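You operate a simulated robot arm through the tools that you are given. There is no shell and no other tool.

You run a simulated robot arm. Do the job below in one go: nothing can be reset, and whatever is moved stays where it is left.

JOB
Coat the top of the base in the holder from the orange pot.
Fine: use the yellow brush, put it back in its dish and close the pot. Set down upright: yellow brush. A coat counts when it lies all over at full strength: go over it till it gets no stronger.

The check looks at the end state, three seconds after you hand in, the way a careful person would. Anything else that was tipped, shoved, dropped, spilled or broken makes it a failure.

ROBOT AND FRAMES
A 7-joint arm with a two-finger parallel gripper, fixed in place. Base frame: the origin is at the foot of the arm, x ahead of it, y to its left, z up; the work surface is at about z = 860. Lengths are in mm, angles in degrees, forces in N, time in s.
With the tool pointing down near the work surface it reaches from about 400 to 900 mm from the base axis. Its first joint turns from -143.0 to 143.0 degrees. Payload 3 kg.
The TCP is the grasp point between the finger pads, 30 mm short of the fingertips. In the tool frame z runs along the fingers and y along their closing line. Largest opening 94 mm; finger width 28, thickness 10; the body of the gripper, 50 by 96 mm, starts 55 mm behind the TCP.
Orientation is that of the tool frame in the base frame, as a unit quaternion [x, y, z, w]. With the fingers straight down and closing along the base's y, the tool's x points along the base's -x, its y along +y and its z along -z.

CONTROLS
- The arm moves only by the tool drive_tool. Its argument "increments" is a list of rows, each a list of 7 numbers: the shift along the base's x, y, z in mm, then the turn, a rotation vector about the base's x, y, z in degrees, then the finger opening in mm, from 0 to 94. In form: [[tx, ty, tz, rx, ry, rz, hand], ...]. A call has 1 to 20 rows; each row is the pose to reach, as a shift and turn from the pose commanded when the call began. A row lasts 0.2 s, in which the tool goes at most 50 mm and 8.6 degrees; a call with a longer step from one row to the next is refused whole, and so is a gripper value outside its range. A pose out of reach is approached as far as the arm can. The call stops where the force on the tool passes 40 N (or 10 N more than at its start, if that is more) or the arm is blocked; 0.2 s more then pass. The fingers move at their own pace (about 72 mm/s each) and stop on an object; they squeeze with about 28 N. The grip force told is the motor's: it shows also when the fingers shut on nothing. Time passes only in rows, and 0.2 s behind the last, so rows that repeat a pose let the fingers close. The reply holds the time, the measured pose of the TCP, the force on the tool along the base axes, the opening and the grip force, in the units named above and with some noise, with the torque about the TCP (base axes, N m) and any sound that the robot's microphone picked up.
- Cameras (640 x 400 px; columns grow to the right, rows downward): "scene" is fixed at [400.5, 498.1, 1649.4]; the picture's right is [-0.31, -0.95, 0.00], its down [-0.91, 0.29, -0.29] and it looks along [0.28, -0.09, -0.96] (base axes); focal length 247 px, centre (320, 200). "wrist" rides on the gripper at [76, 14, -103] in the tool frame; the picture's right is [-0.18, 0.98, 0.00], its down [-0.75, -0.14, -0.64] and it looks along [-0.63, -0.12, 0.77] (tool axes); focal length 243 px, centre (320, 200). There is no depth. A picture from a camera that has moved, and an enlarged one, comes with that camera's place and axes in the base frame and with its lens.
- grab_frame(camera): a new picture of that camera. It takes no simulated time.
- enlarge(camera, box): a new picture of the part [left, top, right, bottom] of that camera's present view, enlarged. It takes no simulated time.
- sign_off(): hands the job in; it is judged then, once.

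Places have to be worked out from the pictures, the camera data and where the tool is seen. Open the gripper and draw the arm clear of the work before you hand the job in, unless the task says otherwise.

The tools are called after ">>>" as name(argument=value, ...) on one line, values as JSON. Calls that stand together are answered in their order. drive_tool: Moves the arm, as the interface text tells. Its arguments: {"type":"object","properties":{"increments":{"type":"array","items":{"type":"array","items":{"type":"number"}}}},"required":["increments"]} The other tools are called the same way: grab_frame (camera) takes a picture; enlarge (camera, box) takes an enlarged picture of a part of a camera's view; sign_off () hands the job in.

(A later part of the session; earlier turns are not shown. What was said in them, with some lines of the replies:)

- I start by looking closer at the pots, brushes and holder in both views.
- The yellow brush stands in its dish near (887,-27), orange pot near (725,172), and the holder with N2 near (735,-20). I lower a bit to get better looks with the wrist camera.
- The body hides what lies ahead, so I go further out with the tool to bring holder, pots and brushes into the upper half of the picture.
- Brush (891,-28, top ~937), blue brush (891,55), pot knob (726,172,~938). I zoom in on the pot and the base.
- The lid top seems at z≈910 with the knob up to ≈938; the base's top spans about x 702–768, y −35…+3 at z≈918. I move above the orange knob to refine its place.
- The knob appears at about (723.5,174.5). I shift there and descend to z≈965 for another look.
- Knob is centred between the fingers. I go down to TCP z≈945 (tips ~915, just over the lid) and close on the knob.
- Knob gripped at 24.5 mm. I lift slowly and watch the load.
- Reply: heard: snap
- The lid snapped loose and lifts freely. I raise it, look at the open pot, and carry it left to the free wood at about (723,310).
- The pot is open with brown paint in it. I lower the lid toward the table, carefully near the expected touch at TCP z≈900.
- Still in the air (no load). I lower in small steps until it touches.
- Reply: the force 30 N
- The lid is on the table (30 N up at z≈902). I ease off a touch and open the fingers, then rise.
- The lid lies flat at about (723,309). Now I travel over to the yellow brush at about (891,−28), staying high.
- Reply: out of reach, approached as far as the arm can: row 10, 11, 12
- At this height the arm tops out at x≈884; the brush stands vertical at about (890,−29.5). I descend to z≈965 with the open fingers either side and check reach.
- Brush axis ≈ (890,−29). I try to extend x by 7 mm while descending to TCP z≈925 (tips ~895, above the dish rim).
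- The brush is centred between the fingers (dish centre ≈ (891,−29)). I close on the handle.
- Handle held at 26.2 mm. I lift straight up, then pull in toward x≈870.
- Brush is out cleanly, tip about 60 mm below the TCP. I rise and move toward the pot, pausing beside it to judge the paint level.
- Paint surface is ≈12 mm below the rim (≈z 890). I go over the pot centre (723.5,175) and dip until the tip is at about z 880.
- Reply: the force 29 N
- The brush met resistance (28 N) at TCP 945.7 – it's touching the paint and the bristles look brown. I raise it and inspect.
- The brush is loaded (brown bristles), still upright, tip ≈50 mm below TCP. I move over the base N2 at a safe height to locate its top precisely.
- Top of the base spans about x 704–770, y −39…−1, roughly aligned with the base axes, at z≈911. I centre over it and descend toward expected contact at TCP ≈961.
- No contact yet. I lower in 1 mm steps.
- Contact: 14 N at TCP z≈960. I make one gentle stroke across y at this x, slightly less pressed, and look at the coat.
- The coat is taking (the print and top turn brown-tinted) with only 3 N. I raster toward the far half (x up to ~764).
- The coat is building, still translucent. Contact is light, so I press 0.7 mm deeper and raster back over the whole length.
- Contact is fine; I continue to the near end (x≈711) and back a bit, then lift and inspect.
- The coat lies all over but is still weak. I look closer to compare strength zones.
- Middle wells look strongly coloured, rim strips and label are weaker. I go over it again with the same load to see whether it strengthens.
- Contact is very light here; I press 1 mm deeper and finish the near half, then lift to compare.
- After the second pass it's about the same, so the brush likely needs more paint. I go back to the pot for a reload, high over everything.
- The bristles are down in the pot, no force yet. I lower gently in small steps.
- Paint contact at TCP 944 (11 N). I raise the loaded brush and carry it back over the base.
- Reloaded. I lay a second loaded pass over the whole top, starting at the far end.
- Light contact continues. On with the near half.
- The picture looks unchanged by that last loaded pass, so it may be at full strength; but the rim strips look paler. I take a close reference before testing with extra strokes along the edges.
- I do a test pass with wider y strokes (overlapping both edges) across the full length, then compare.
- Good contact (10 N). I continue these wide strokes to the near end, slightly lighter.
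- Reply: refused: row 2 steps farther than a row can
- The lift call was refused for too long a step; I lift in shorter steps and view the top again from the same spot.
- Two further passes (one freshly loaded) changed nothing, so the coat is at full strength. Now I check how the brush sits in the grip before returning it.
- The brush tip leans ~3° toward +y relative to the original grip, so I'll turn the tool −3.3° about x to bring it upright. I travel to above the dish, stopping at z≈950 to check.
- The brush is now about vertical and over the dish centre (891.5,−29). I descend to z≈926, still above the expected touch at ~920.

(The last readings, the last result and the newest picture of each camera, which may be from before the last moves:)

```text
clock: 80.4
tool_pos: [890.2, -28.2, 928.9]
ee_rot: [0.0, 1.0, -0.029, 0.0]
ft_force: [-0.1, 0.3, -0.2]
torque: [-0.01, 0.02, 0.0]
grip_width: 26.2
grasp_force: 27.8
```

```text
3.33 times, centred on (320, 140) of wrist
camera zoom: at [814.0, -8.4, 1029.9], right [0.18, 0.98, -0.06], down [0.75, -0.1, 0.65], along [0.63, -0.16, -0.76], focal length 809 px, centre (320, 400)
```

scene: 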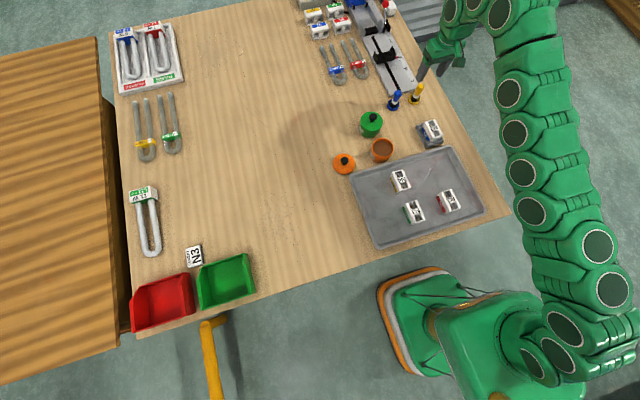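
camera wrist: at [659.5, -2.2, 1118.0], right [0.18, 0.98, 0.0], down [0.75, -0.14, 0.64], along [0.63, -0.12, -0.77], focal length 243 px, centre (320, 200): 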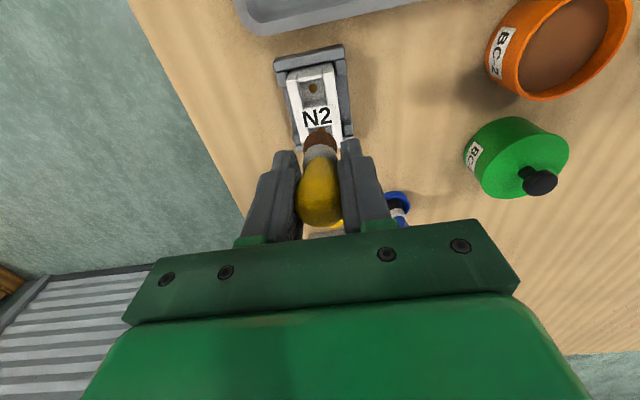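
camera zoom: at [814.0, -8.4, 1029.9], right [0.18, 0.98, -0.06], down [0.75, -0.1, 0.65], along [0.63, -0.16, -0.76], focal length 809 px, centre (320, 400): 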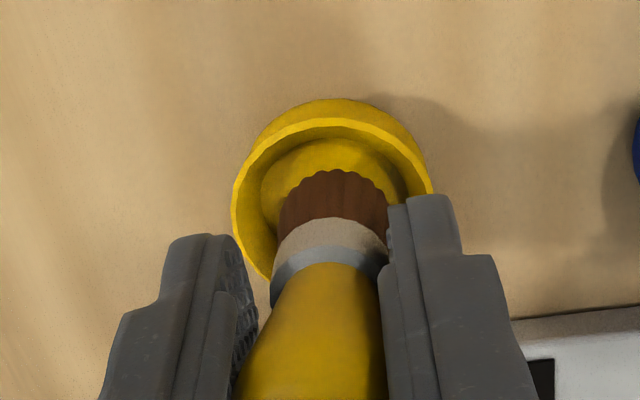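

Bristles are centred over the dish floor. I lower in small steps until it touches.

>>> drive_tool(increments=[[0, 0, -1.5, 0, 0, 0, 12], [0, 0, -3, 0, 0, 0, 12], [0, 0, -4.5, 0, 0, 0, 12], [0, 0, -4.5, 0, 0, 0, 12]])

```text
clock: 81.4
tool_pos: [891.1, -29.7, 921.3]
ee_rot: [0.0, 1.0, -0.029, -0.001]
ft_force: [-0.1, 0.1, -0.4]
torque: [-0.01, 0.0, 0.0]
grip_width: 26.1
grasp_force: 27.8
```

>>> drive_tool(increments=[[0, 0, -1, 0, 0, 0, 12], [0, 0, -2, 0, 0, 0, 12], [0, 0, -3, 0, 0, 0, 12], [0, 0, -3, 0, 0, 0, 12]])

```text
clock: 82.4
tool_pos: [891.2, -29.5, 919.0]
ee_rot: [0.001, 1.0, -0.029, 0.0]
ft_force: [-0.3, -0.6, -0.5]
torque: [0.02, 0.01, -0.02]
grip_width: 26.3
grasp_force: 27.9
```

>>> drive_tool(increments=[[0, 0, -1, 0, 0, 0, 12], [0, 0, -2, 0, 0, 0, 12], [0, 0, -2, 0, 0, 0, 12]])

>>> enlarge(camera="wrist", box=[240, 80, 400, 200])

```text
clock: 83.2
tool_pos: [890.5, -28.3, 917.5]
ee_rot: [-0.001, 1.0, -0.028, 0.0]
ft_force: [-1.0, -0.1, 0.6]
torque: [0.0, 0.0, -0.02]
grip_width: 26.1
grasp_force: 28.1
```

```text
3.33 times, centred on (320, 140) of wrist
camera zoom: at [813.8, -8.7, 1020.0], right [0.18, 0.98, -0.06], down [0.75, -0.1, 0.65], along [0.63, -0.16, -0.76], focal length 809 px, centre (320, 400)
```

zoom: 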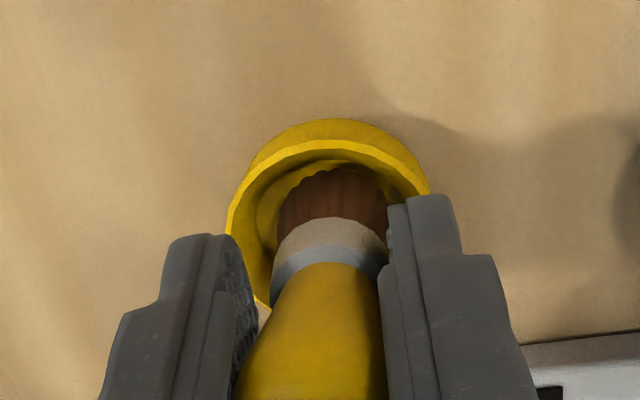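

>>> drive_tool(increments=[[0, 0, -1, 0, 0, 0, 12], [0, 0, -2, 0, 0, 0, 12], [0, 0, -2, 0, 0, 0, 12]])

```text
clock: 84.0
tool_pos: [891.0, -28.8, 915.4]
ee_rot: [0.0, 1.0, -0.028, -0.001]
ft_force: [0.2, -0.3, -0.4]
torque: [-0.04, -0.01, 0.0]
grip_width: 26.3
grasp_force: 28.2
```

No touch yet; continuing in 1 mm steps.

>>> drive_tool(increments=[[0, 0, -1, 0, 0, 0, 12], [0, 0, -2, 0, 0, 0, 12], [0, 0, -2, 0, 0, 0, 12]])

>>> enlarge(camera="wrist", box=[240, 80, 400, 200])

>>> enlarge(camera="scene", box=[390, 60, 450, 110])

```text
clock: 84.8
tool_pos: [891.1, -29.9, 914.5]
ee_rot: [0.0, 1.0, -0.029, 0.001]
ft_force: [-2.3, -0.6, 13.4]
torque: [0.08, 0.17, 0.03]
grip_width: 26.5
grasp_force: 28.2
```

```text
3.33 times, centred on (320, 140) of wrist
camera zoom: at [813.8, -9.1, 1016.9], right [0.18, 0.98, -0.06], down [0.75, -0.1, 0.65], along [0.63, -0.16, -0.76], focal length 809 px, centre (320, 400)
```

zoom: 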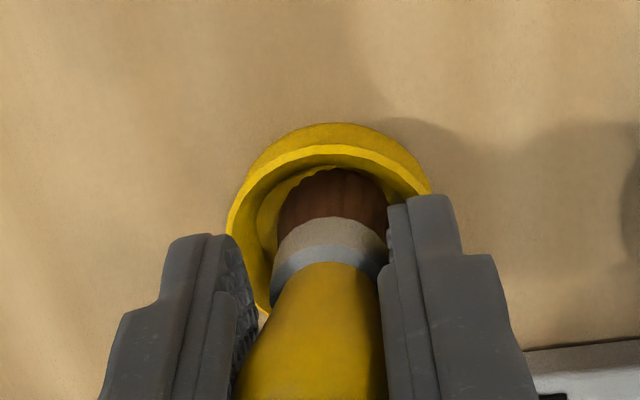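

```text
8.00 times, centred on (420, 85) of scene
camera zoom: at [400.5, 498.1, 1649.4], right [-0.31, -0.95, 0.0], down [-0.91, 0.29, -0.29], along [0.28, -0.09, -0.96], focal length 1978 px, centre (-480, 1120)
```

zoom: 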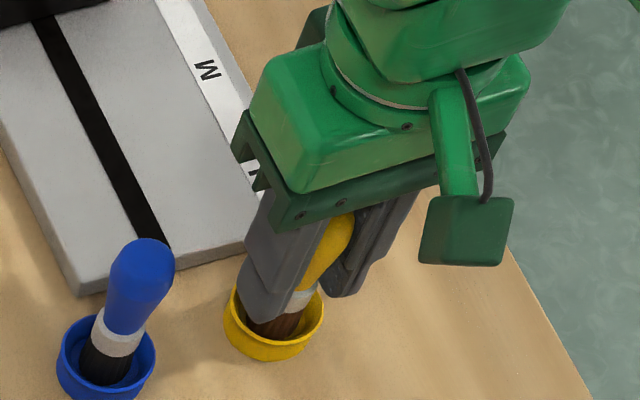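

Touching with 13 N at z≈914.5. I ease off, open the fingers slowly, and look before rising.

>>> drive_tool(increments=[[0, 0, 0.8, 0, 0, 0, 12], [0, 0, 0.8, 0, 0, 0, 24], [0, 0, 0.8, 0, 0, 0, 32], [0, 0, 0.8, 0, 0, 0, 44], [0, 0, 0.8, 0, 0, 0, 60], [0, 0, 0.8, 0, 0, 0, 60]])

>>> enlarge(camera="wrist", box=[240, 80, 400, 200])

>>> enlarge(camera="scene", box=[390, 60, 450, 110])

```text
clock: 86.2
tool_pos: [889.8, -30.0, 914.6]
ee_rot: [0.0, 1.0, -0.029, 0.0]
ft_force: [-0.6, -0.5, -0.1]
torque: [0.02, 0.01, -0.03]
grip_width: 59.8
grasp_force: 0.0
```

```text
3.33 times, centred on (320, 140) of wrist
camera zoom: at [813.8, -9.0, 1017.0], right [0.18, 0.98, -0.06], down [0.75, -0.1, 0.65], along [0.63, -0.16, -0.76], focal length 809 px, centre (320, 400)
```

zoom: 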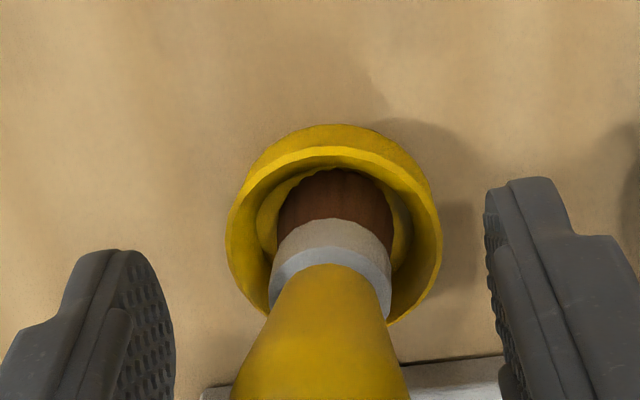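

```text
8.00 times, centred on (420, 85) of scene
camera zoom: at [400.5, 498.1, 1649.4], right [-0.31, -0.95, 0.0], down [-0.91, 0.29, -0.29], along [0.28, -0.09, -0.96], focal length 1978 px, centre (-480, 1120)
```

zoom: 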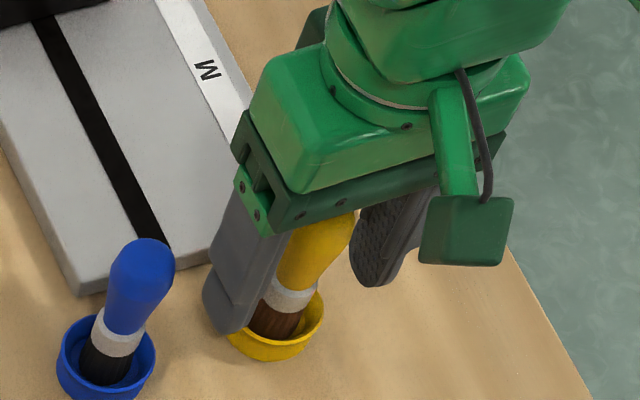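

The brush stands free in its dish. I rise straight up, then pull back and check it.

>>> drive_tool(increments=[[0, 0, 15, 0, 0, 0, 60], [0, 0, 35, 0, 0, 0, 60], [-4, 0, 55, 0, 0, 0, 60], [-8, 0, 80, 0, 0, 0, 60], [-15, 0, 105, 1.5, 0, 0, 60], [-25, 10, 115, 3.3, 0, 0, 60], [-25, 10, 115, 3.3, 0, 0, 60], [-25, 10, 115, 3.3, 0, 0, 60]])

>>> grab_frame(camera="wrist")

>>> enlarge(camera="scene", box=[390, 60, 450, 110])

```text
clock: 88.0
tool_pos: [866.0, -19.9, 1029.7]
ee_rot: [0.0, 1.0, 0.001, 0.001]
ft_force: [0.1, 0.2, -0.1]
torque: [-0.04, 0.01, -0.02]
grip_width: 59.8
grasp_force: 0.0
```

```text
taken
camera wrist: at [789.2, -4.6, 1133.6], right [0.18, 0.98, 0.0], down [0.75, -0.14, 0.64], along [0.63, -0.12, -0.77], focal length 243 px, centre (320, 200)
```

wrist: 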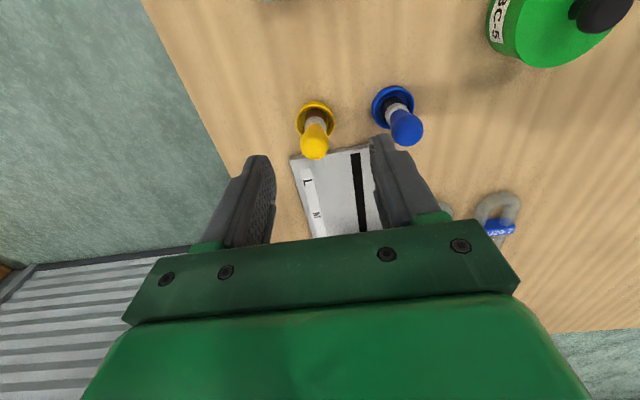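

```text
8.00 times, centred on (420, 85) of scene
camera zoom: at [400.5, 498.1, 1649.4], right [-0.31, -0.95, 0.0], down [-0.91, 0.29, -0.29], along [0.28, -0.09, -0.96], focal length 1978 px, centre (-480, 1120)
```

zoom: 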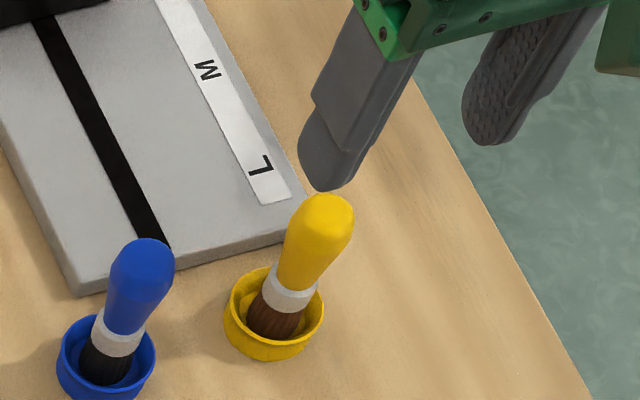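

Brush is upright in its dish. Now I go to the lid on the table at (723,309); also a check on the base coat with the unobstructed scene view.

>>> drive_tool(increments=[[-20, 30, 0, 0, 0, 0, 60], [-40, 65, 0, 0, 0, 0, 60], [-60, 105, 0, 0, 0, 0, 60], [-80, 145, 0, 0, 0, 0, 60], [-95, 185, 0, 0, 0, 0, 60], [-110, 225, 0, 0, 0, 0, 60], [-125, 265, 0, 0, 0, 0, 60], [-135, 300, -10, 0, 0, 0, 60], [-142, 330, -25, 0, 0, 0, 60], [-142, 330, -40, 0, 0, 0, 60], [-142, 330, -40, 0, 0, 0, 60]])

>>> grab_frame(camera="wrist")

>>> enlarge(camera="wrist", box=[260, 40, 380, 140])

>>> enlarge(camera="scene", box=[410, 105, 460, 155])

```text
clock: 90.4
tool_pos: [723.9, 309.4, 988.9]
ee_rot: [0.0, 1.0, 0.0, 0.001]
ft_force: [0.1, -0.3, 0.6]
torque: [-0.01, 0.04, -0.02]
grip_width: 60.1
grasp_force: 0.0
```

```text
taken
camera wrist: at [646.5, 324.4, 1092.6], right [0.18, 0.98, 0.0], down [0.75, -0.14, 0.64], along [0.63, -0.12, -0.77], focal length 243 px, centre (320, 200)
```

wrist: 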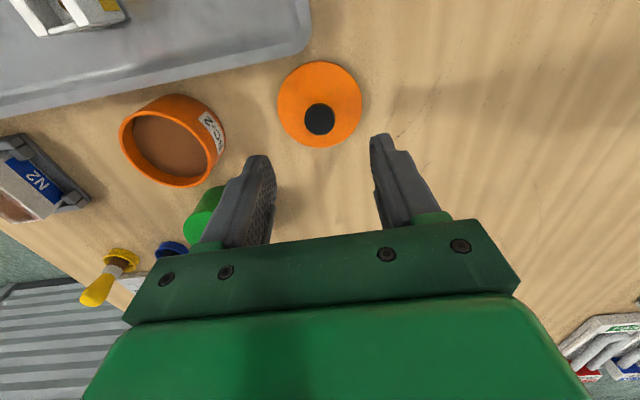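

```text
4.00 times, centred on (320, 90) of wrist
camera zoom: at [646.5, 324.4, 1092.6], right [0.18, 0.98, 0.0], down [0.75, -0.14, 0.64], along [0.63, -0.12, -0.77], focal length 970 px, centre (320, 640)
```

zoom: 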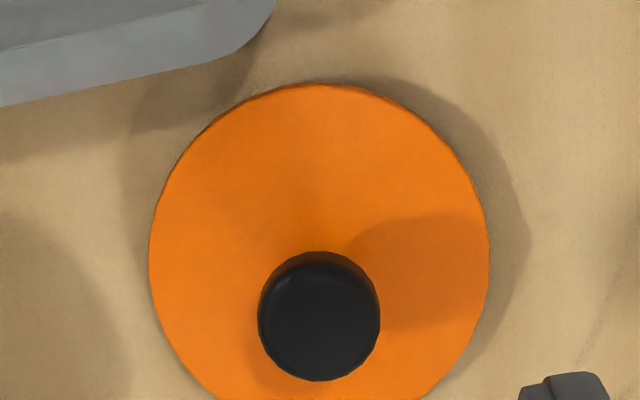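

```text
8.00 times, centred on (435, 130) of scene
camera zoom: at [400.5, 498.1, 1649.4], right [-0.31, -0.95, 0.0], down [-0.91, 0.29, -0.29], along [0.28, -0.09, -0.96], focal length 1978 px, centre (-600, 760)
```

zoom: 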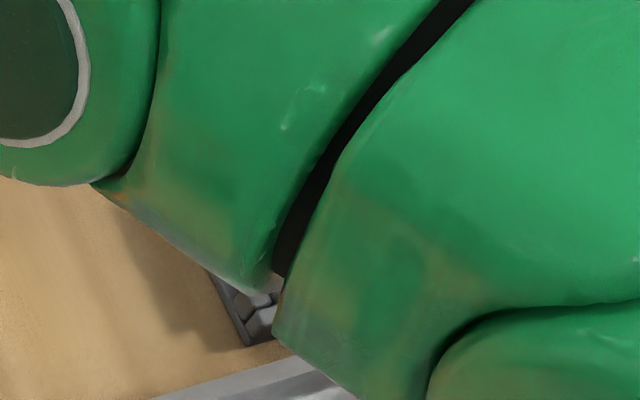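

The knob is at (724,309.8), right under the tool. I descend to TCP z≈904 and close on it.

>>> drive_tool(increments=[[0, 0.3, -30, 0, 0, 0, 60], [0, 0.3, -60, 0, 0, 0, 60], [0, 0.3, -78, 0, 0, 0, 60], [0, 0.3, -85, 0, 0, 0, 60], [0, 0.3, -85, 0, 0, 0, 60], [0, 0.3, -85, 0, 0, 0, 40], [0, 0.3, -85, 0, 0, 0, 25], [0, 0.3, -85, 0, 0, 0, 10], [0, 0.3, -85, 0, 0, 0, 10], [0, 0.3, -85, 0, 0, 0, 10]])

>>> enlarge(camera="wrist", box=[220, 60, 420, 200])

```text
clock: 92.6
tool_pos: [724.2, 310.7, 905.7]
ee_rot: [0.0, 1.0, 0.0, 0.0]
ft_force: [0.5, 0.6, -0.2]
torque: [0.03, 0.01, 0.0]
grip_width: 24.7
grasp_force: 28.3
```

```text
2.86 times, centred on (320, 130) of wrist
camera zoom: at [646.6, 325.6, 1007.8], right [0.18, 0.98, 0.0], down [0.75, -0.14, 0.64], along [0.63, -0.12, -0.77], focal length 693 px, centre (320, 400)
```

zoom: 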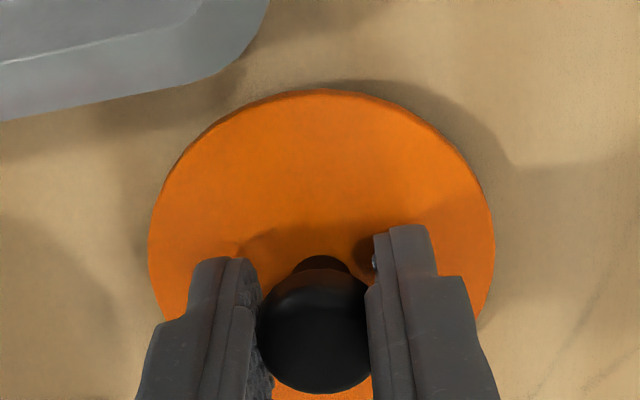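

Knob gripped. I lift the lid and carry it over the pot at (723.5,175), staying above it to check alignment.

>>> drive_tool(increments=[[0, 0, 10, 0, 0, 0, 10], [0, 0, 40, 0, 0, 0, 10], [0, 0, 80, 0, 0, 0, 10], [0, -15, 95, 0, 0, 0, 10], [0, -50, 95, 0, 0, 0, 10], [0, -80, 95, 0, 0, 0, 10], [0, -80, 95, 0, 0, 0, 10]])

>>> grab_frame(camera="wrist")

>>> enlarge(camera="scene", box=[350, 110, 420, 170])

```text
clock: 94.2
tool_pos: [724.1, 232.4, 998.8]
ee_rot: [0.0, 1.0, 0.0, -0.001]
ft_force: [0.5, -0.4, 0.1]
torque: [-0.01, -0.01, 0.01]
grip_width: 24.5
grasp_force: 27.5
```

```text
taken
camera wrist: at [646.5, 246.3, 1102.7], right [0.18, 0.98, 0.0], down [0.75, -0.14, 0.64], along [0.63, -0.12, -0.77], focal length 243 px, centre (320, 200)
```

wrist: 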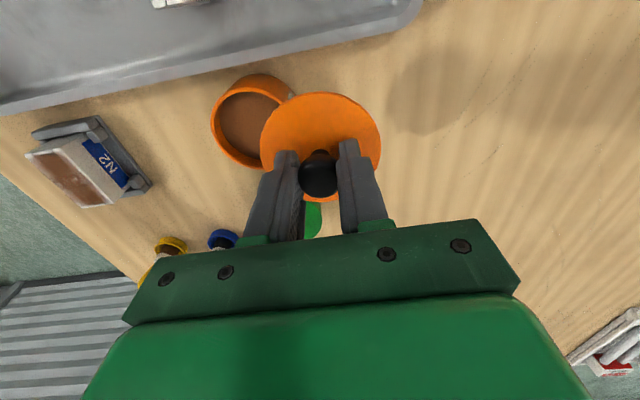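

```text
6.67 times, centred on (385, 140) of scene
camera zoom: at [400.5, 498.1, 1649.4], right [-0.31, -0.95, 0.0], down [-0.91, 0.29, -0.29], along [0.28, -0.09, -0.96], focal length 1648 px, centre (-113, 600)
```

zoom: 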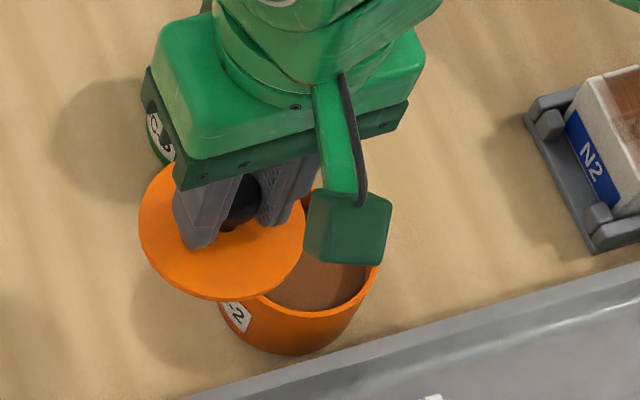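

The pot hasn't moved. I bring the lid over it and lower to ~z 956, just above the rim, to verify alignment.

>>> drive_tool(increments=[[-0.4, -25, 0, 0, 0, 0, 10], [-0.4, -55, 0, 0, 0, 0, 10], [-0.4, -55, 0, 0, 0, 0, 10], [-0.4, -55, -20, 0, 0, 0, 10], [-0.4, -55, -38, 0, 0, 0, 10], [-0.4, -55, -43, 0, 0, 0, 10], [-0.4, -55, -43, 0, 0, 0, 10]])

>>> enlarge(camera="wrist", box=[240, 60, 400, 180])

>>> enlarge(camera="scene", box=[350, 110, 420, 170])

```text
clock: 95.8
tool_pos: [722.3, 176.0, 956.5]
ee_rot: [0.0, 1.0, 0.0, 0.0]
ft_force: [0.9, 0.5, 0.1]
torque: [0.02, 0.01, 0.05]
grip_width: 24.4
grasp_force: 28.2
```

```text
3.33 times, centred on (320, 120) of wrist
camera zoom: at [645.9, 190.2, 1060.5], right [0.18, 0.98, 0.0], down [0.75, -0.14, 0.64], along [0.63, -0.12, -0.77], focal length 809 px, centre (320, 467)
```

zoom: 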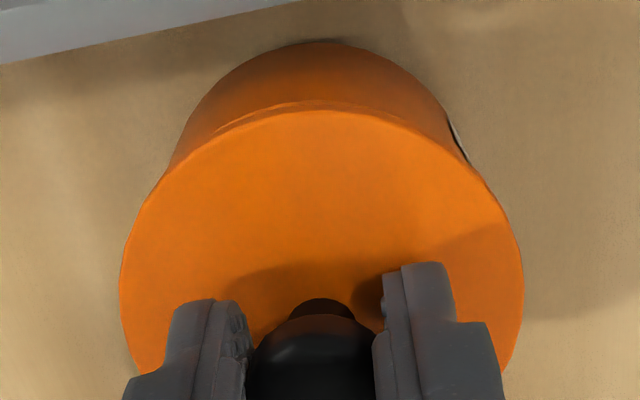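

```text
6.67 times, centred on (385, 140) of scene
camera zoom: at [400.5, 498.1, 1649.4], right [-0.31, -0.95, 0.0], down [-0.91, 0.29, -0.29], along [0.28, -0.09, -0.96], focal length 1648 px, centre (-113, 600)
```

zoom: 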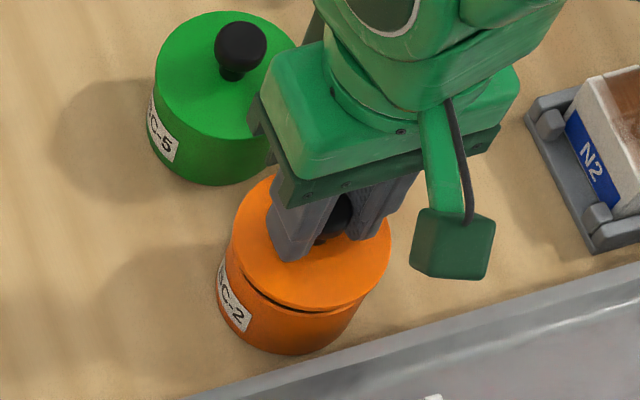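

Alignment is within a millimetre; I shift +0.4 x, −0.8 y and lower onto the rim.

>>> drive_tool(increments=[[0.4, -0.8, -2, 0, 0, 0, 10], [0.4, -0.8, -4, 0, 0, 0, 10], [0.4, -0.8, -6, 0, 0, 0, 10], [0.4, -0.8, -7.5, 0, 0, 0, 10], [0.4, -0.8, -7.5, 0, 0, 0, 10]])

```text
clock: 97.0
tool_pos: [723.8, 174.4, 948.0]
ee_rot: [0.0, 1.0, -0.001, 0.0]
ft_force: [-0.4, 0.1, -0.7]
torque: [0.01, 0.01, -0.01]
grip_width: 24.4
grasp_force: 28.2
```

>>> drive_tool(increments=[[0, 0, -1, 0, 0, 0, 10], [0, 0, -2, 0, 0, 0, 10], [0, 0, -3, 0, 0, 0, 10], [0, 0, -3, 0, 0, 0, 10]])

>>> enlarge(camera="scene", box=[350, 110, 420, 170])

```text
clock: 98.0
tool_pos: [722.9, 175.6, 946.3]
ee_rot: [0.0, 1.0, -0.001, 0.0]
ft_force: [-0.1, 0.7, -0.1]
torque: [-0.04, 0.02, 0.01]
grip_width: 24.4
grasp_force: 28.4
```

```text
6.67 times, centred on (385, 140) of scene
camera zoom: at [400.5, 498.1, 1649.4], right [-0.31, -0.95, 0.0], down [-0.91, 0.29, -0.29], along [0.28, -0.09, -0.96], focal length 1648 px, centre (-113, 600)
```

zoom: 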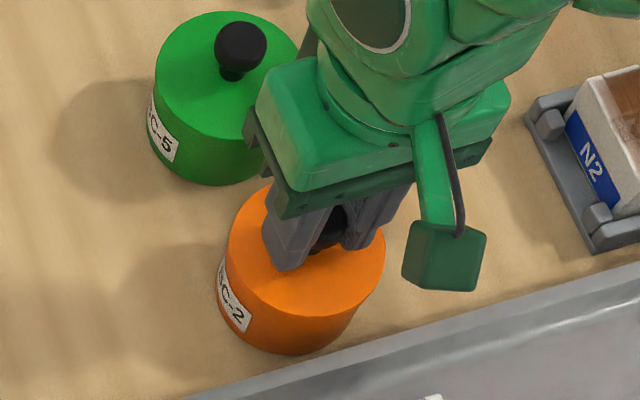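

The lid is almost seated, no load yet. I press further down in small steps, listening for the snap.

>>> drive_tool(increments=[[0, 0, -1, 0, 0, 0, 10], [0, 0, -2, 0, 0, 0, 10], [0, 0, -2, 0, 0, 0, 10]])

```text
clock: 98.8
tool_pos: [723.2, 175.3, 944.7]
ee_rot: [0.0, 1.0, 0.0, 0.0]
ft_force: [-6.7, -4.7, 26.1]
torque: [-0.07, 0.22, -0.03]
grip_width: 24.7
grasp_force: 27.8
heard: snap
```

Snap heard, lid closed at the original height. I ease off, open, and rise clear.

>>> drive_tool(increments=[[0, 0, 0.8, 0, 0, 0, 10], [0, 0, 0.8, 0, 0, 0, 22], [0, 0, 0.8, 0, 0, 0, 40], [0, 0, 0.8, 0, 0, 0, 60], [0, 0, 0.8, 0, 0, 0, 60], [0, 0, 25, 0, 0, 0, 60], [0, 0, 65, 0, 0, 0, 60], [-20, 0, 105, 0, 0, 0, 60], [-20, 0, 105, 0, 0, 0, 60]])

>>> grab_frame(camera="wrist")

>>> enlarge(camera="scene", box=[350, 60, 470, 170])

```text
clock: 100.8
tool_pos: [703.2, 174.9, 1050.1]
ee_rot: [0.0, 1.0, 0.0, 0.0]
ft_force: [0.6, 0.9, -0.4]
torque: [-0.01, 0.0, 0.0]
grip_width: 60.0
grasp_force: 0.1
```

```text
taken
camera wrist: at [626.1, 189.8, 1152.7], right [0.18, 0.98, 0.0], down [0.75, -0.14, 0.64], along [0.63, -0.12, -0.77], focal length 243 px, centre (320, 200)
```

wrist: 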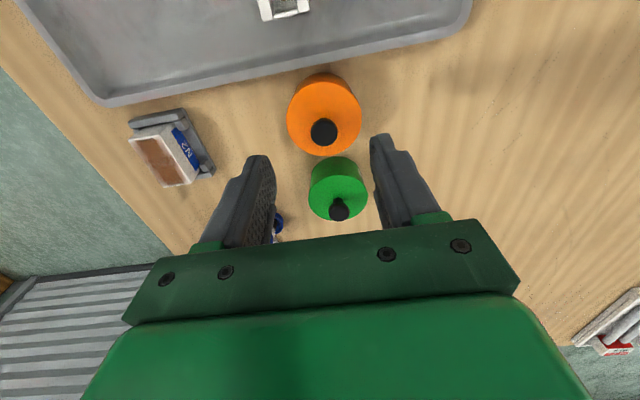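

```text
3.64 times, centred on (410, 115) of scene
camera zoom: at [400.5, 498.1, 1649.4], right [-0.31, -0.95, 0.0], down [-0.91, 0.29, -0.29], along [0.28, -0.09, -0.96], focal length 899 px, centre (-7, 509)
```

zoom: 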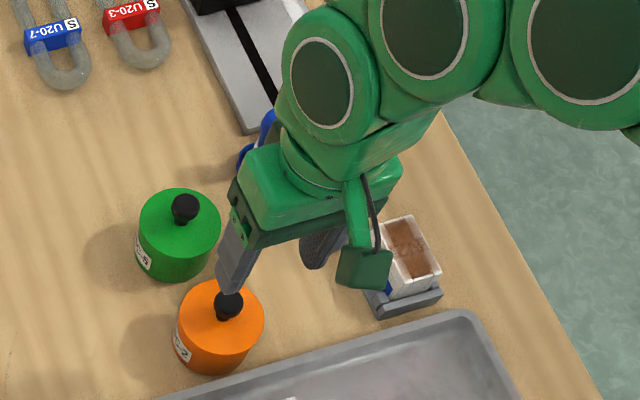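

Pot is closed. I draw the arm back to about its start pose and inspect everything.

>>> drive_tool(increments=[[-20, -10, 30, 0, 0, 0, 70], [-45, -25, 60, 0, 0, 0, 80], [-70, -40, 90, 0, 0, 0, 94], [-95, -55, 120, 0, 0, 0, 94], [-120, -75, 150, 0, 0, 0, 94], [-150, -95, 180, 0, 0, 0, 94], [-158, -100, 200, 0, 0, 0, 94], [-158, -100, 200, 0, 0, 0, 94]])

>>> grab_frame(camera="scene")

>>> enlarge(camera="scene", box=[350, 70, 470, 170])

>>> enlarge(camera="scene", box=[422, 115, 447, 145])

>>> enlarge(camera="wrist", box=[240, 100, 420, 240])

```text
clock: 102.6
tool_pos: [545.1, 76.3, 1249.3]
ee_rot: [0.0, 1.0, 0.0, 0.0]
ft_force: [-0.3, -0.2, 0.1]
torque: [0.01, 0.01, -0.01]
grip_width: 93.9
grasp_force: 0.1
```

```text
taken
```

scene: 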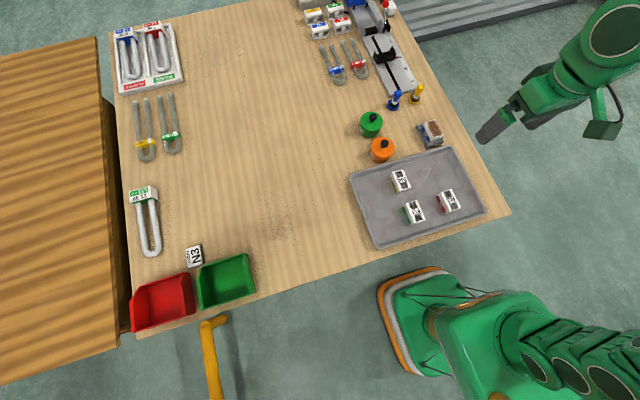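

```text
4.00 times, centred on (410, 120) of scene
camera zoom: at [400.5, 498.1, 1649.4], right [-0.31, -0.95, 0.0], down [-0.91, 0.29, -0.29], along [0.28, -0.09, -0.96], focal length 989 px, centre (-40, 520)
```

zoom: 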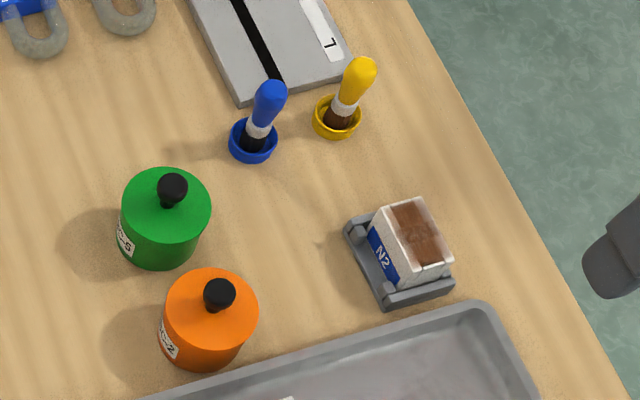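

```text
13.33 times, centred on (434, 130) of scene
camera zoom: at [400.5, 498.1, 1649.4], right [-0.31, -0.95, 0.0], down [-0.91, 0.29, -0.29], along [0.28, -0.09, -0.96], focal length 3296 px, centre (-1207, 1133)
```

zoom: 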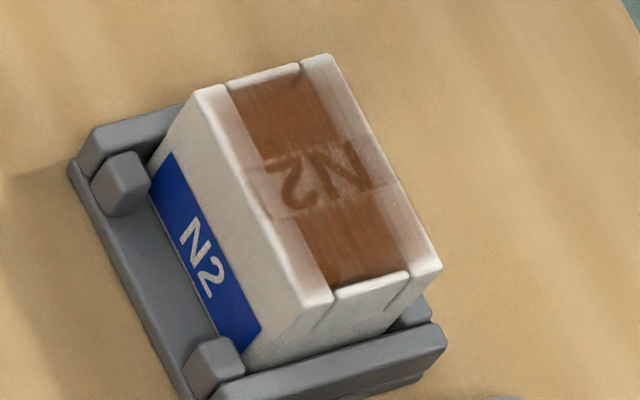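

```text
2.86 times, centred on (330, 170) of wrist
camera zoom: at [468.2, 89.9, 1352.9], right [0.18, 0.98, 0.0], down [0.75, -0.14, 0.64], along [0.63, -0.12, -0.77], focal length 693 px, centre (291, 286)
```

zoom: 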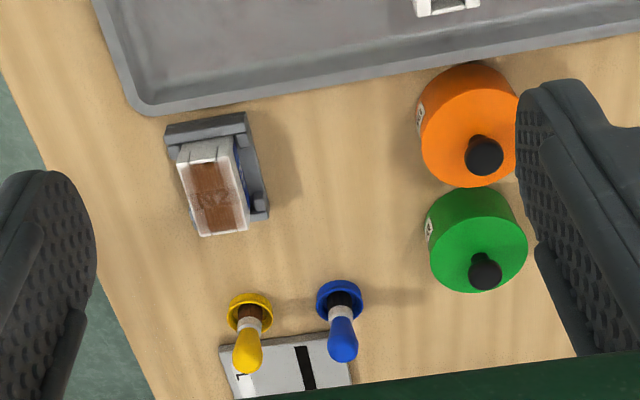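

All is in place: brush upright, pot closed, nothing disturbed. To be sure about coat strength, I return to the same viewpoint as before and compare the close-up.

>>> drive_tool(increments=[[30, -12, -35, 0, 0, 0, 94], [60, -24, -65, 0, 0, 0, 94], [90, -36, -95, 0, 0, 0, 94], [120, -48, -125, 0, 0, 0, 94], [150, -60, -155, 0, 0, 0, 94], [180, -72, -185, 0, 0, 0, 94], [205, -85, -215, 0, 0, 0, 94], [219, -96, -240, 0, 0, 0, 94], [219, -96, -240, 0, 0, 0, 94]])

>>> enlarge(camera="wrist", box=[285, 25, 345, 85])

>>> enlarge(camera="wrist", box=[290, 75, 350, 135])

>>> enlarge(camera="wrist", box=[240, 30, 400, 180])

>>> grab_frame(camera="wrist")

```text
clock: 104.6
tool_pos: [764.3, -21.3, 1009.5]
ee_rot: [0.0, 1.0, 0.0, 0.0]
ft_force: [-0.3, -0.1, -0.3]
torque: [0.02, 0.01, -0.01]
grip_width: 94.2
grasp_force: 0.0
```

```text
6.67 times, centred on (315, 55) of wrist
camera zoom: at [688.3, -5.9, 1112.9], right [0.18, 0.98, 0.0], down [0.75, -0.14, 0.64], along [0.63, -0.12, -0.77], focal length 1618 px, centre (353, 1167)
```

zoom: 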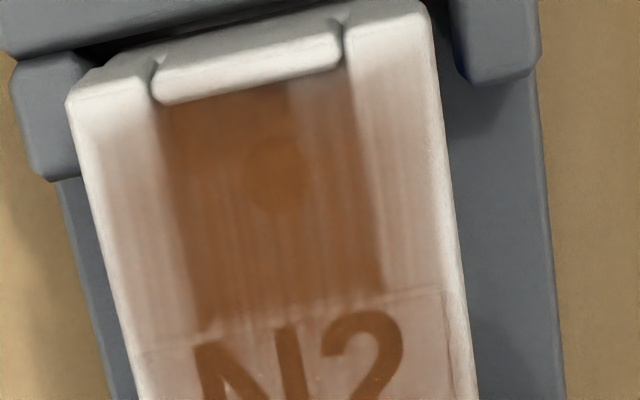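

```text
6.67 times, centred on (320, 105) of wrist
camera zoom: at [688.3, -5.9, 1112.9], right [0.18, 0.98, 0.0], down [0.75, -0.14, 0.64], along [0.63, -0.12, -0.77], focal length 1618 px, centre (320, 833)
```

zoom: 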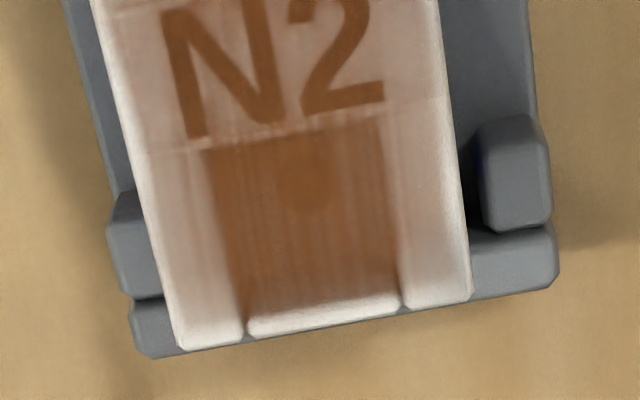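

```text
2.67 times, centred on (320, 105) of wrist
camera zoom: at [688.3, -5.9, 1112.9], right [0.18, 0.98, 0.0], down [0.75, -0.14, 0.64], along [0.63, -0.12, -0.77], focal length 647 px, centre (320, 453)
```

zoom: 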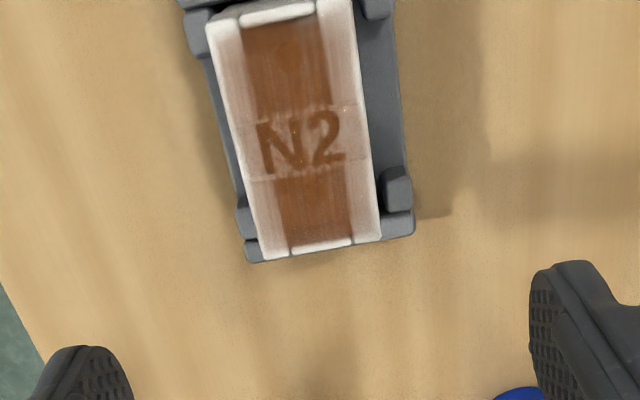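

```text
taken
camera wrist: at [688.3, -5.9, 1112.9], right [0.18, 0.98, 0.0], down [0.75, -0.14, 0.64], along [0.63, -0.12, -0.77], focal length 243 px, centre (320, 200)
```

wrist: 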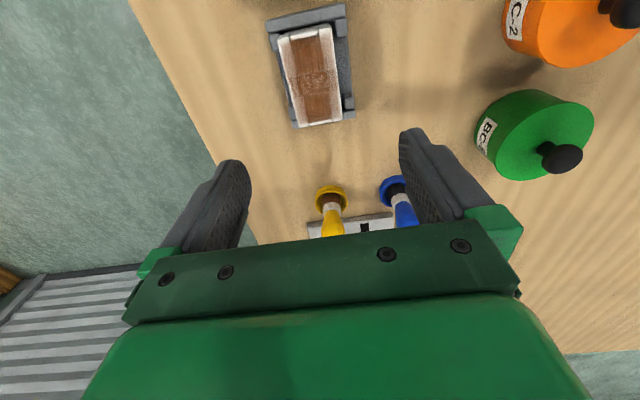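

The close-up is identical to those taken after both earlier passes, so the coat has plateaued at full strength over the whole top. I draw the arm back clear before handing in.

>>> drive_tool(increments=[[0, 0, 40, 0, 0, 0, 94], [-30, 10, 75, 0, 0, 0, 94], [-60, 22, 105, 0, 0, 0, 94], [-90, 36, 135, 0, 0, 0, 94], [-120, 48, 165, 0, 0, 0, 94], [-150, 60, 190, 0, 0, 0, 94], [-180, 72, 215, 0, 0, 0, 94], [-210, 88, 235, 0, 0, 0, 94], [-219, 96, 240, 0, 0, 0, 94], [-219, 96, 240, 0, 0, 0, 94]])

>>> enlarge(camera="scene", box=[350, 60, 470, 170])

```text
clock: 106.8
tool_pos: [545.8, 76.2, 1249.9]
ee_rot: [0.0, 1.0, 0.001, -0.001]
ft_force: [0.3, -0.2, 0.1]
torque: [-0.01, 0.01, -0.01]
grip_width: 94.0
grasp_force: 0.1
```

```text
3.64 times, centred on (410, 115) of scene
camera zoom: at [400.5, 498.1, 1649.4], right [-0.31, -0.95, 0.0], down [-0.91, 0.29, -0.29], along [0.28, -0.09, -0.96], focal length 899 px, centre (-7, 509)
```

zoom: 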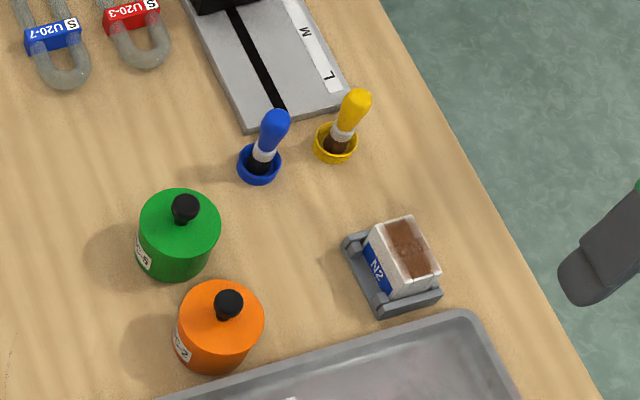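

The base's top is coated, the pot is closed, the yellow brush stands upright in its dish, and the arm is clear with the gripper open. I hand in.

>>> sign_off()

```text
The job is handed in.
```

I coated the top of base N2 from the orange pot and handed the job in. I judged the coat to be at full strength only by comparing camera pictures.

- **Coat:** I went over the whole top several times, reloaded the brush once, and finished with wider strokes over both edges. The close-ups looked the same before the reload, after the freshly loaded pass and after the edge pass, so I took it as full strength. The long edge strips still look paler than the middle, and the "N2" print shows through.
- **Base:** it moved by about 1 mm in its holder during brushing.
- **Yellow brush:** it is back in its dish and standing upright.
- **Orange pot:** the lid is back on and I heard it snap shut.
- **Everything else:** nothing else looked moved, tipped or spilled in the last pictures. The arm is drawn back with the gripper open.
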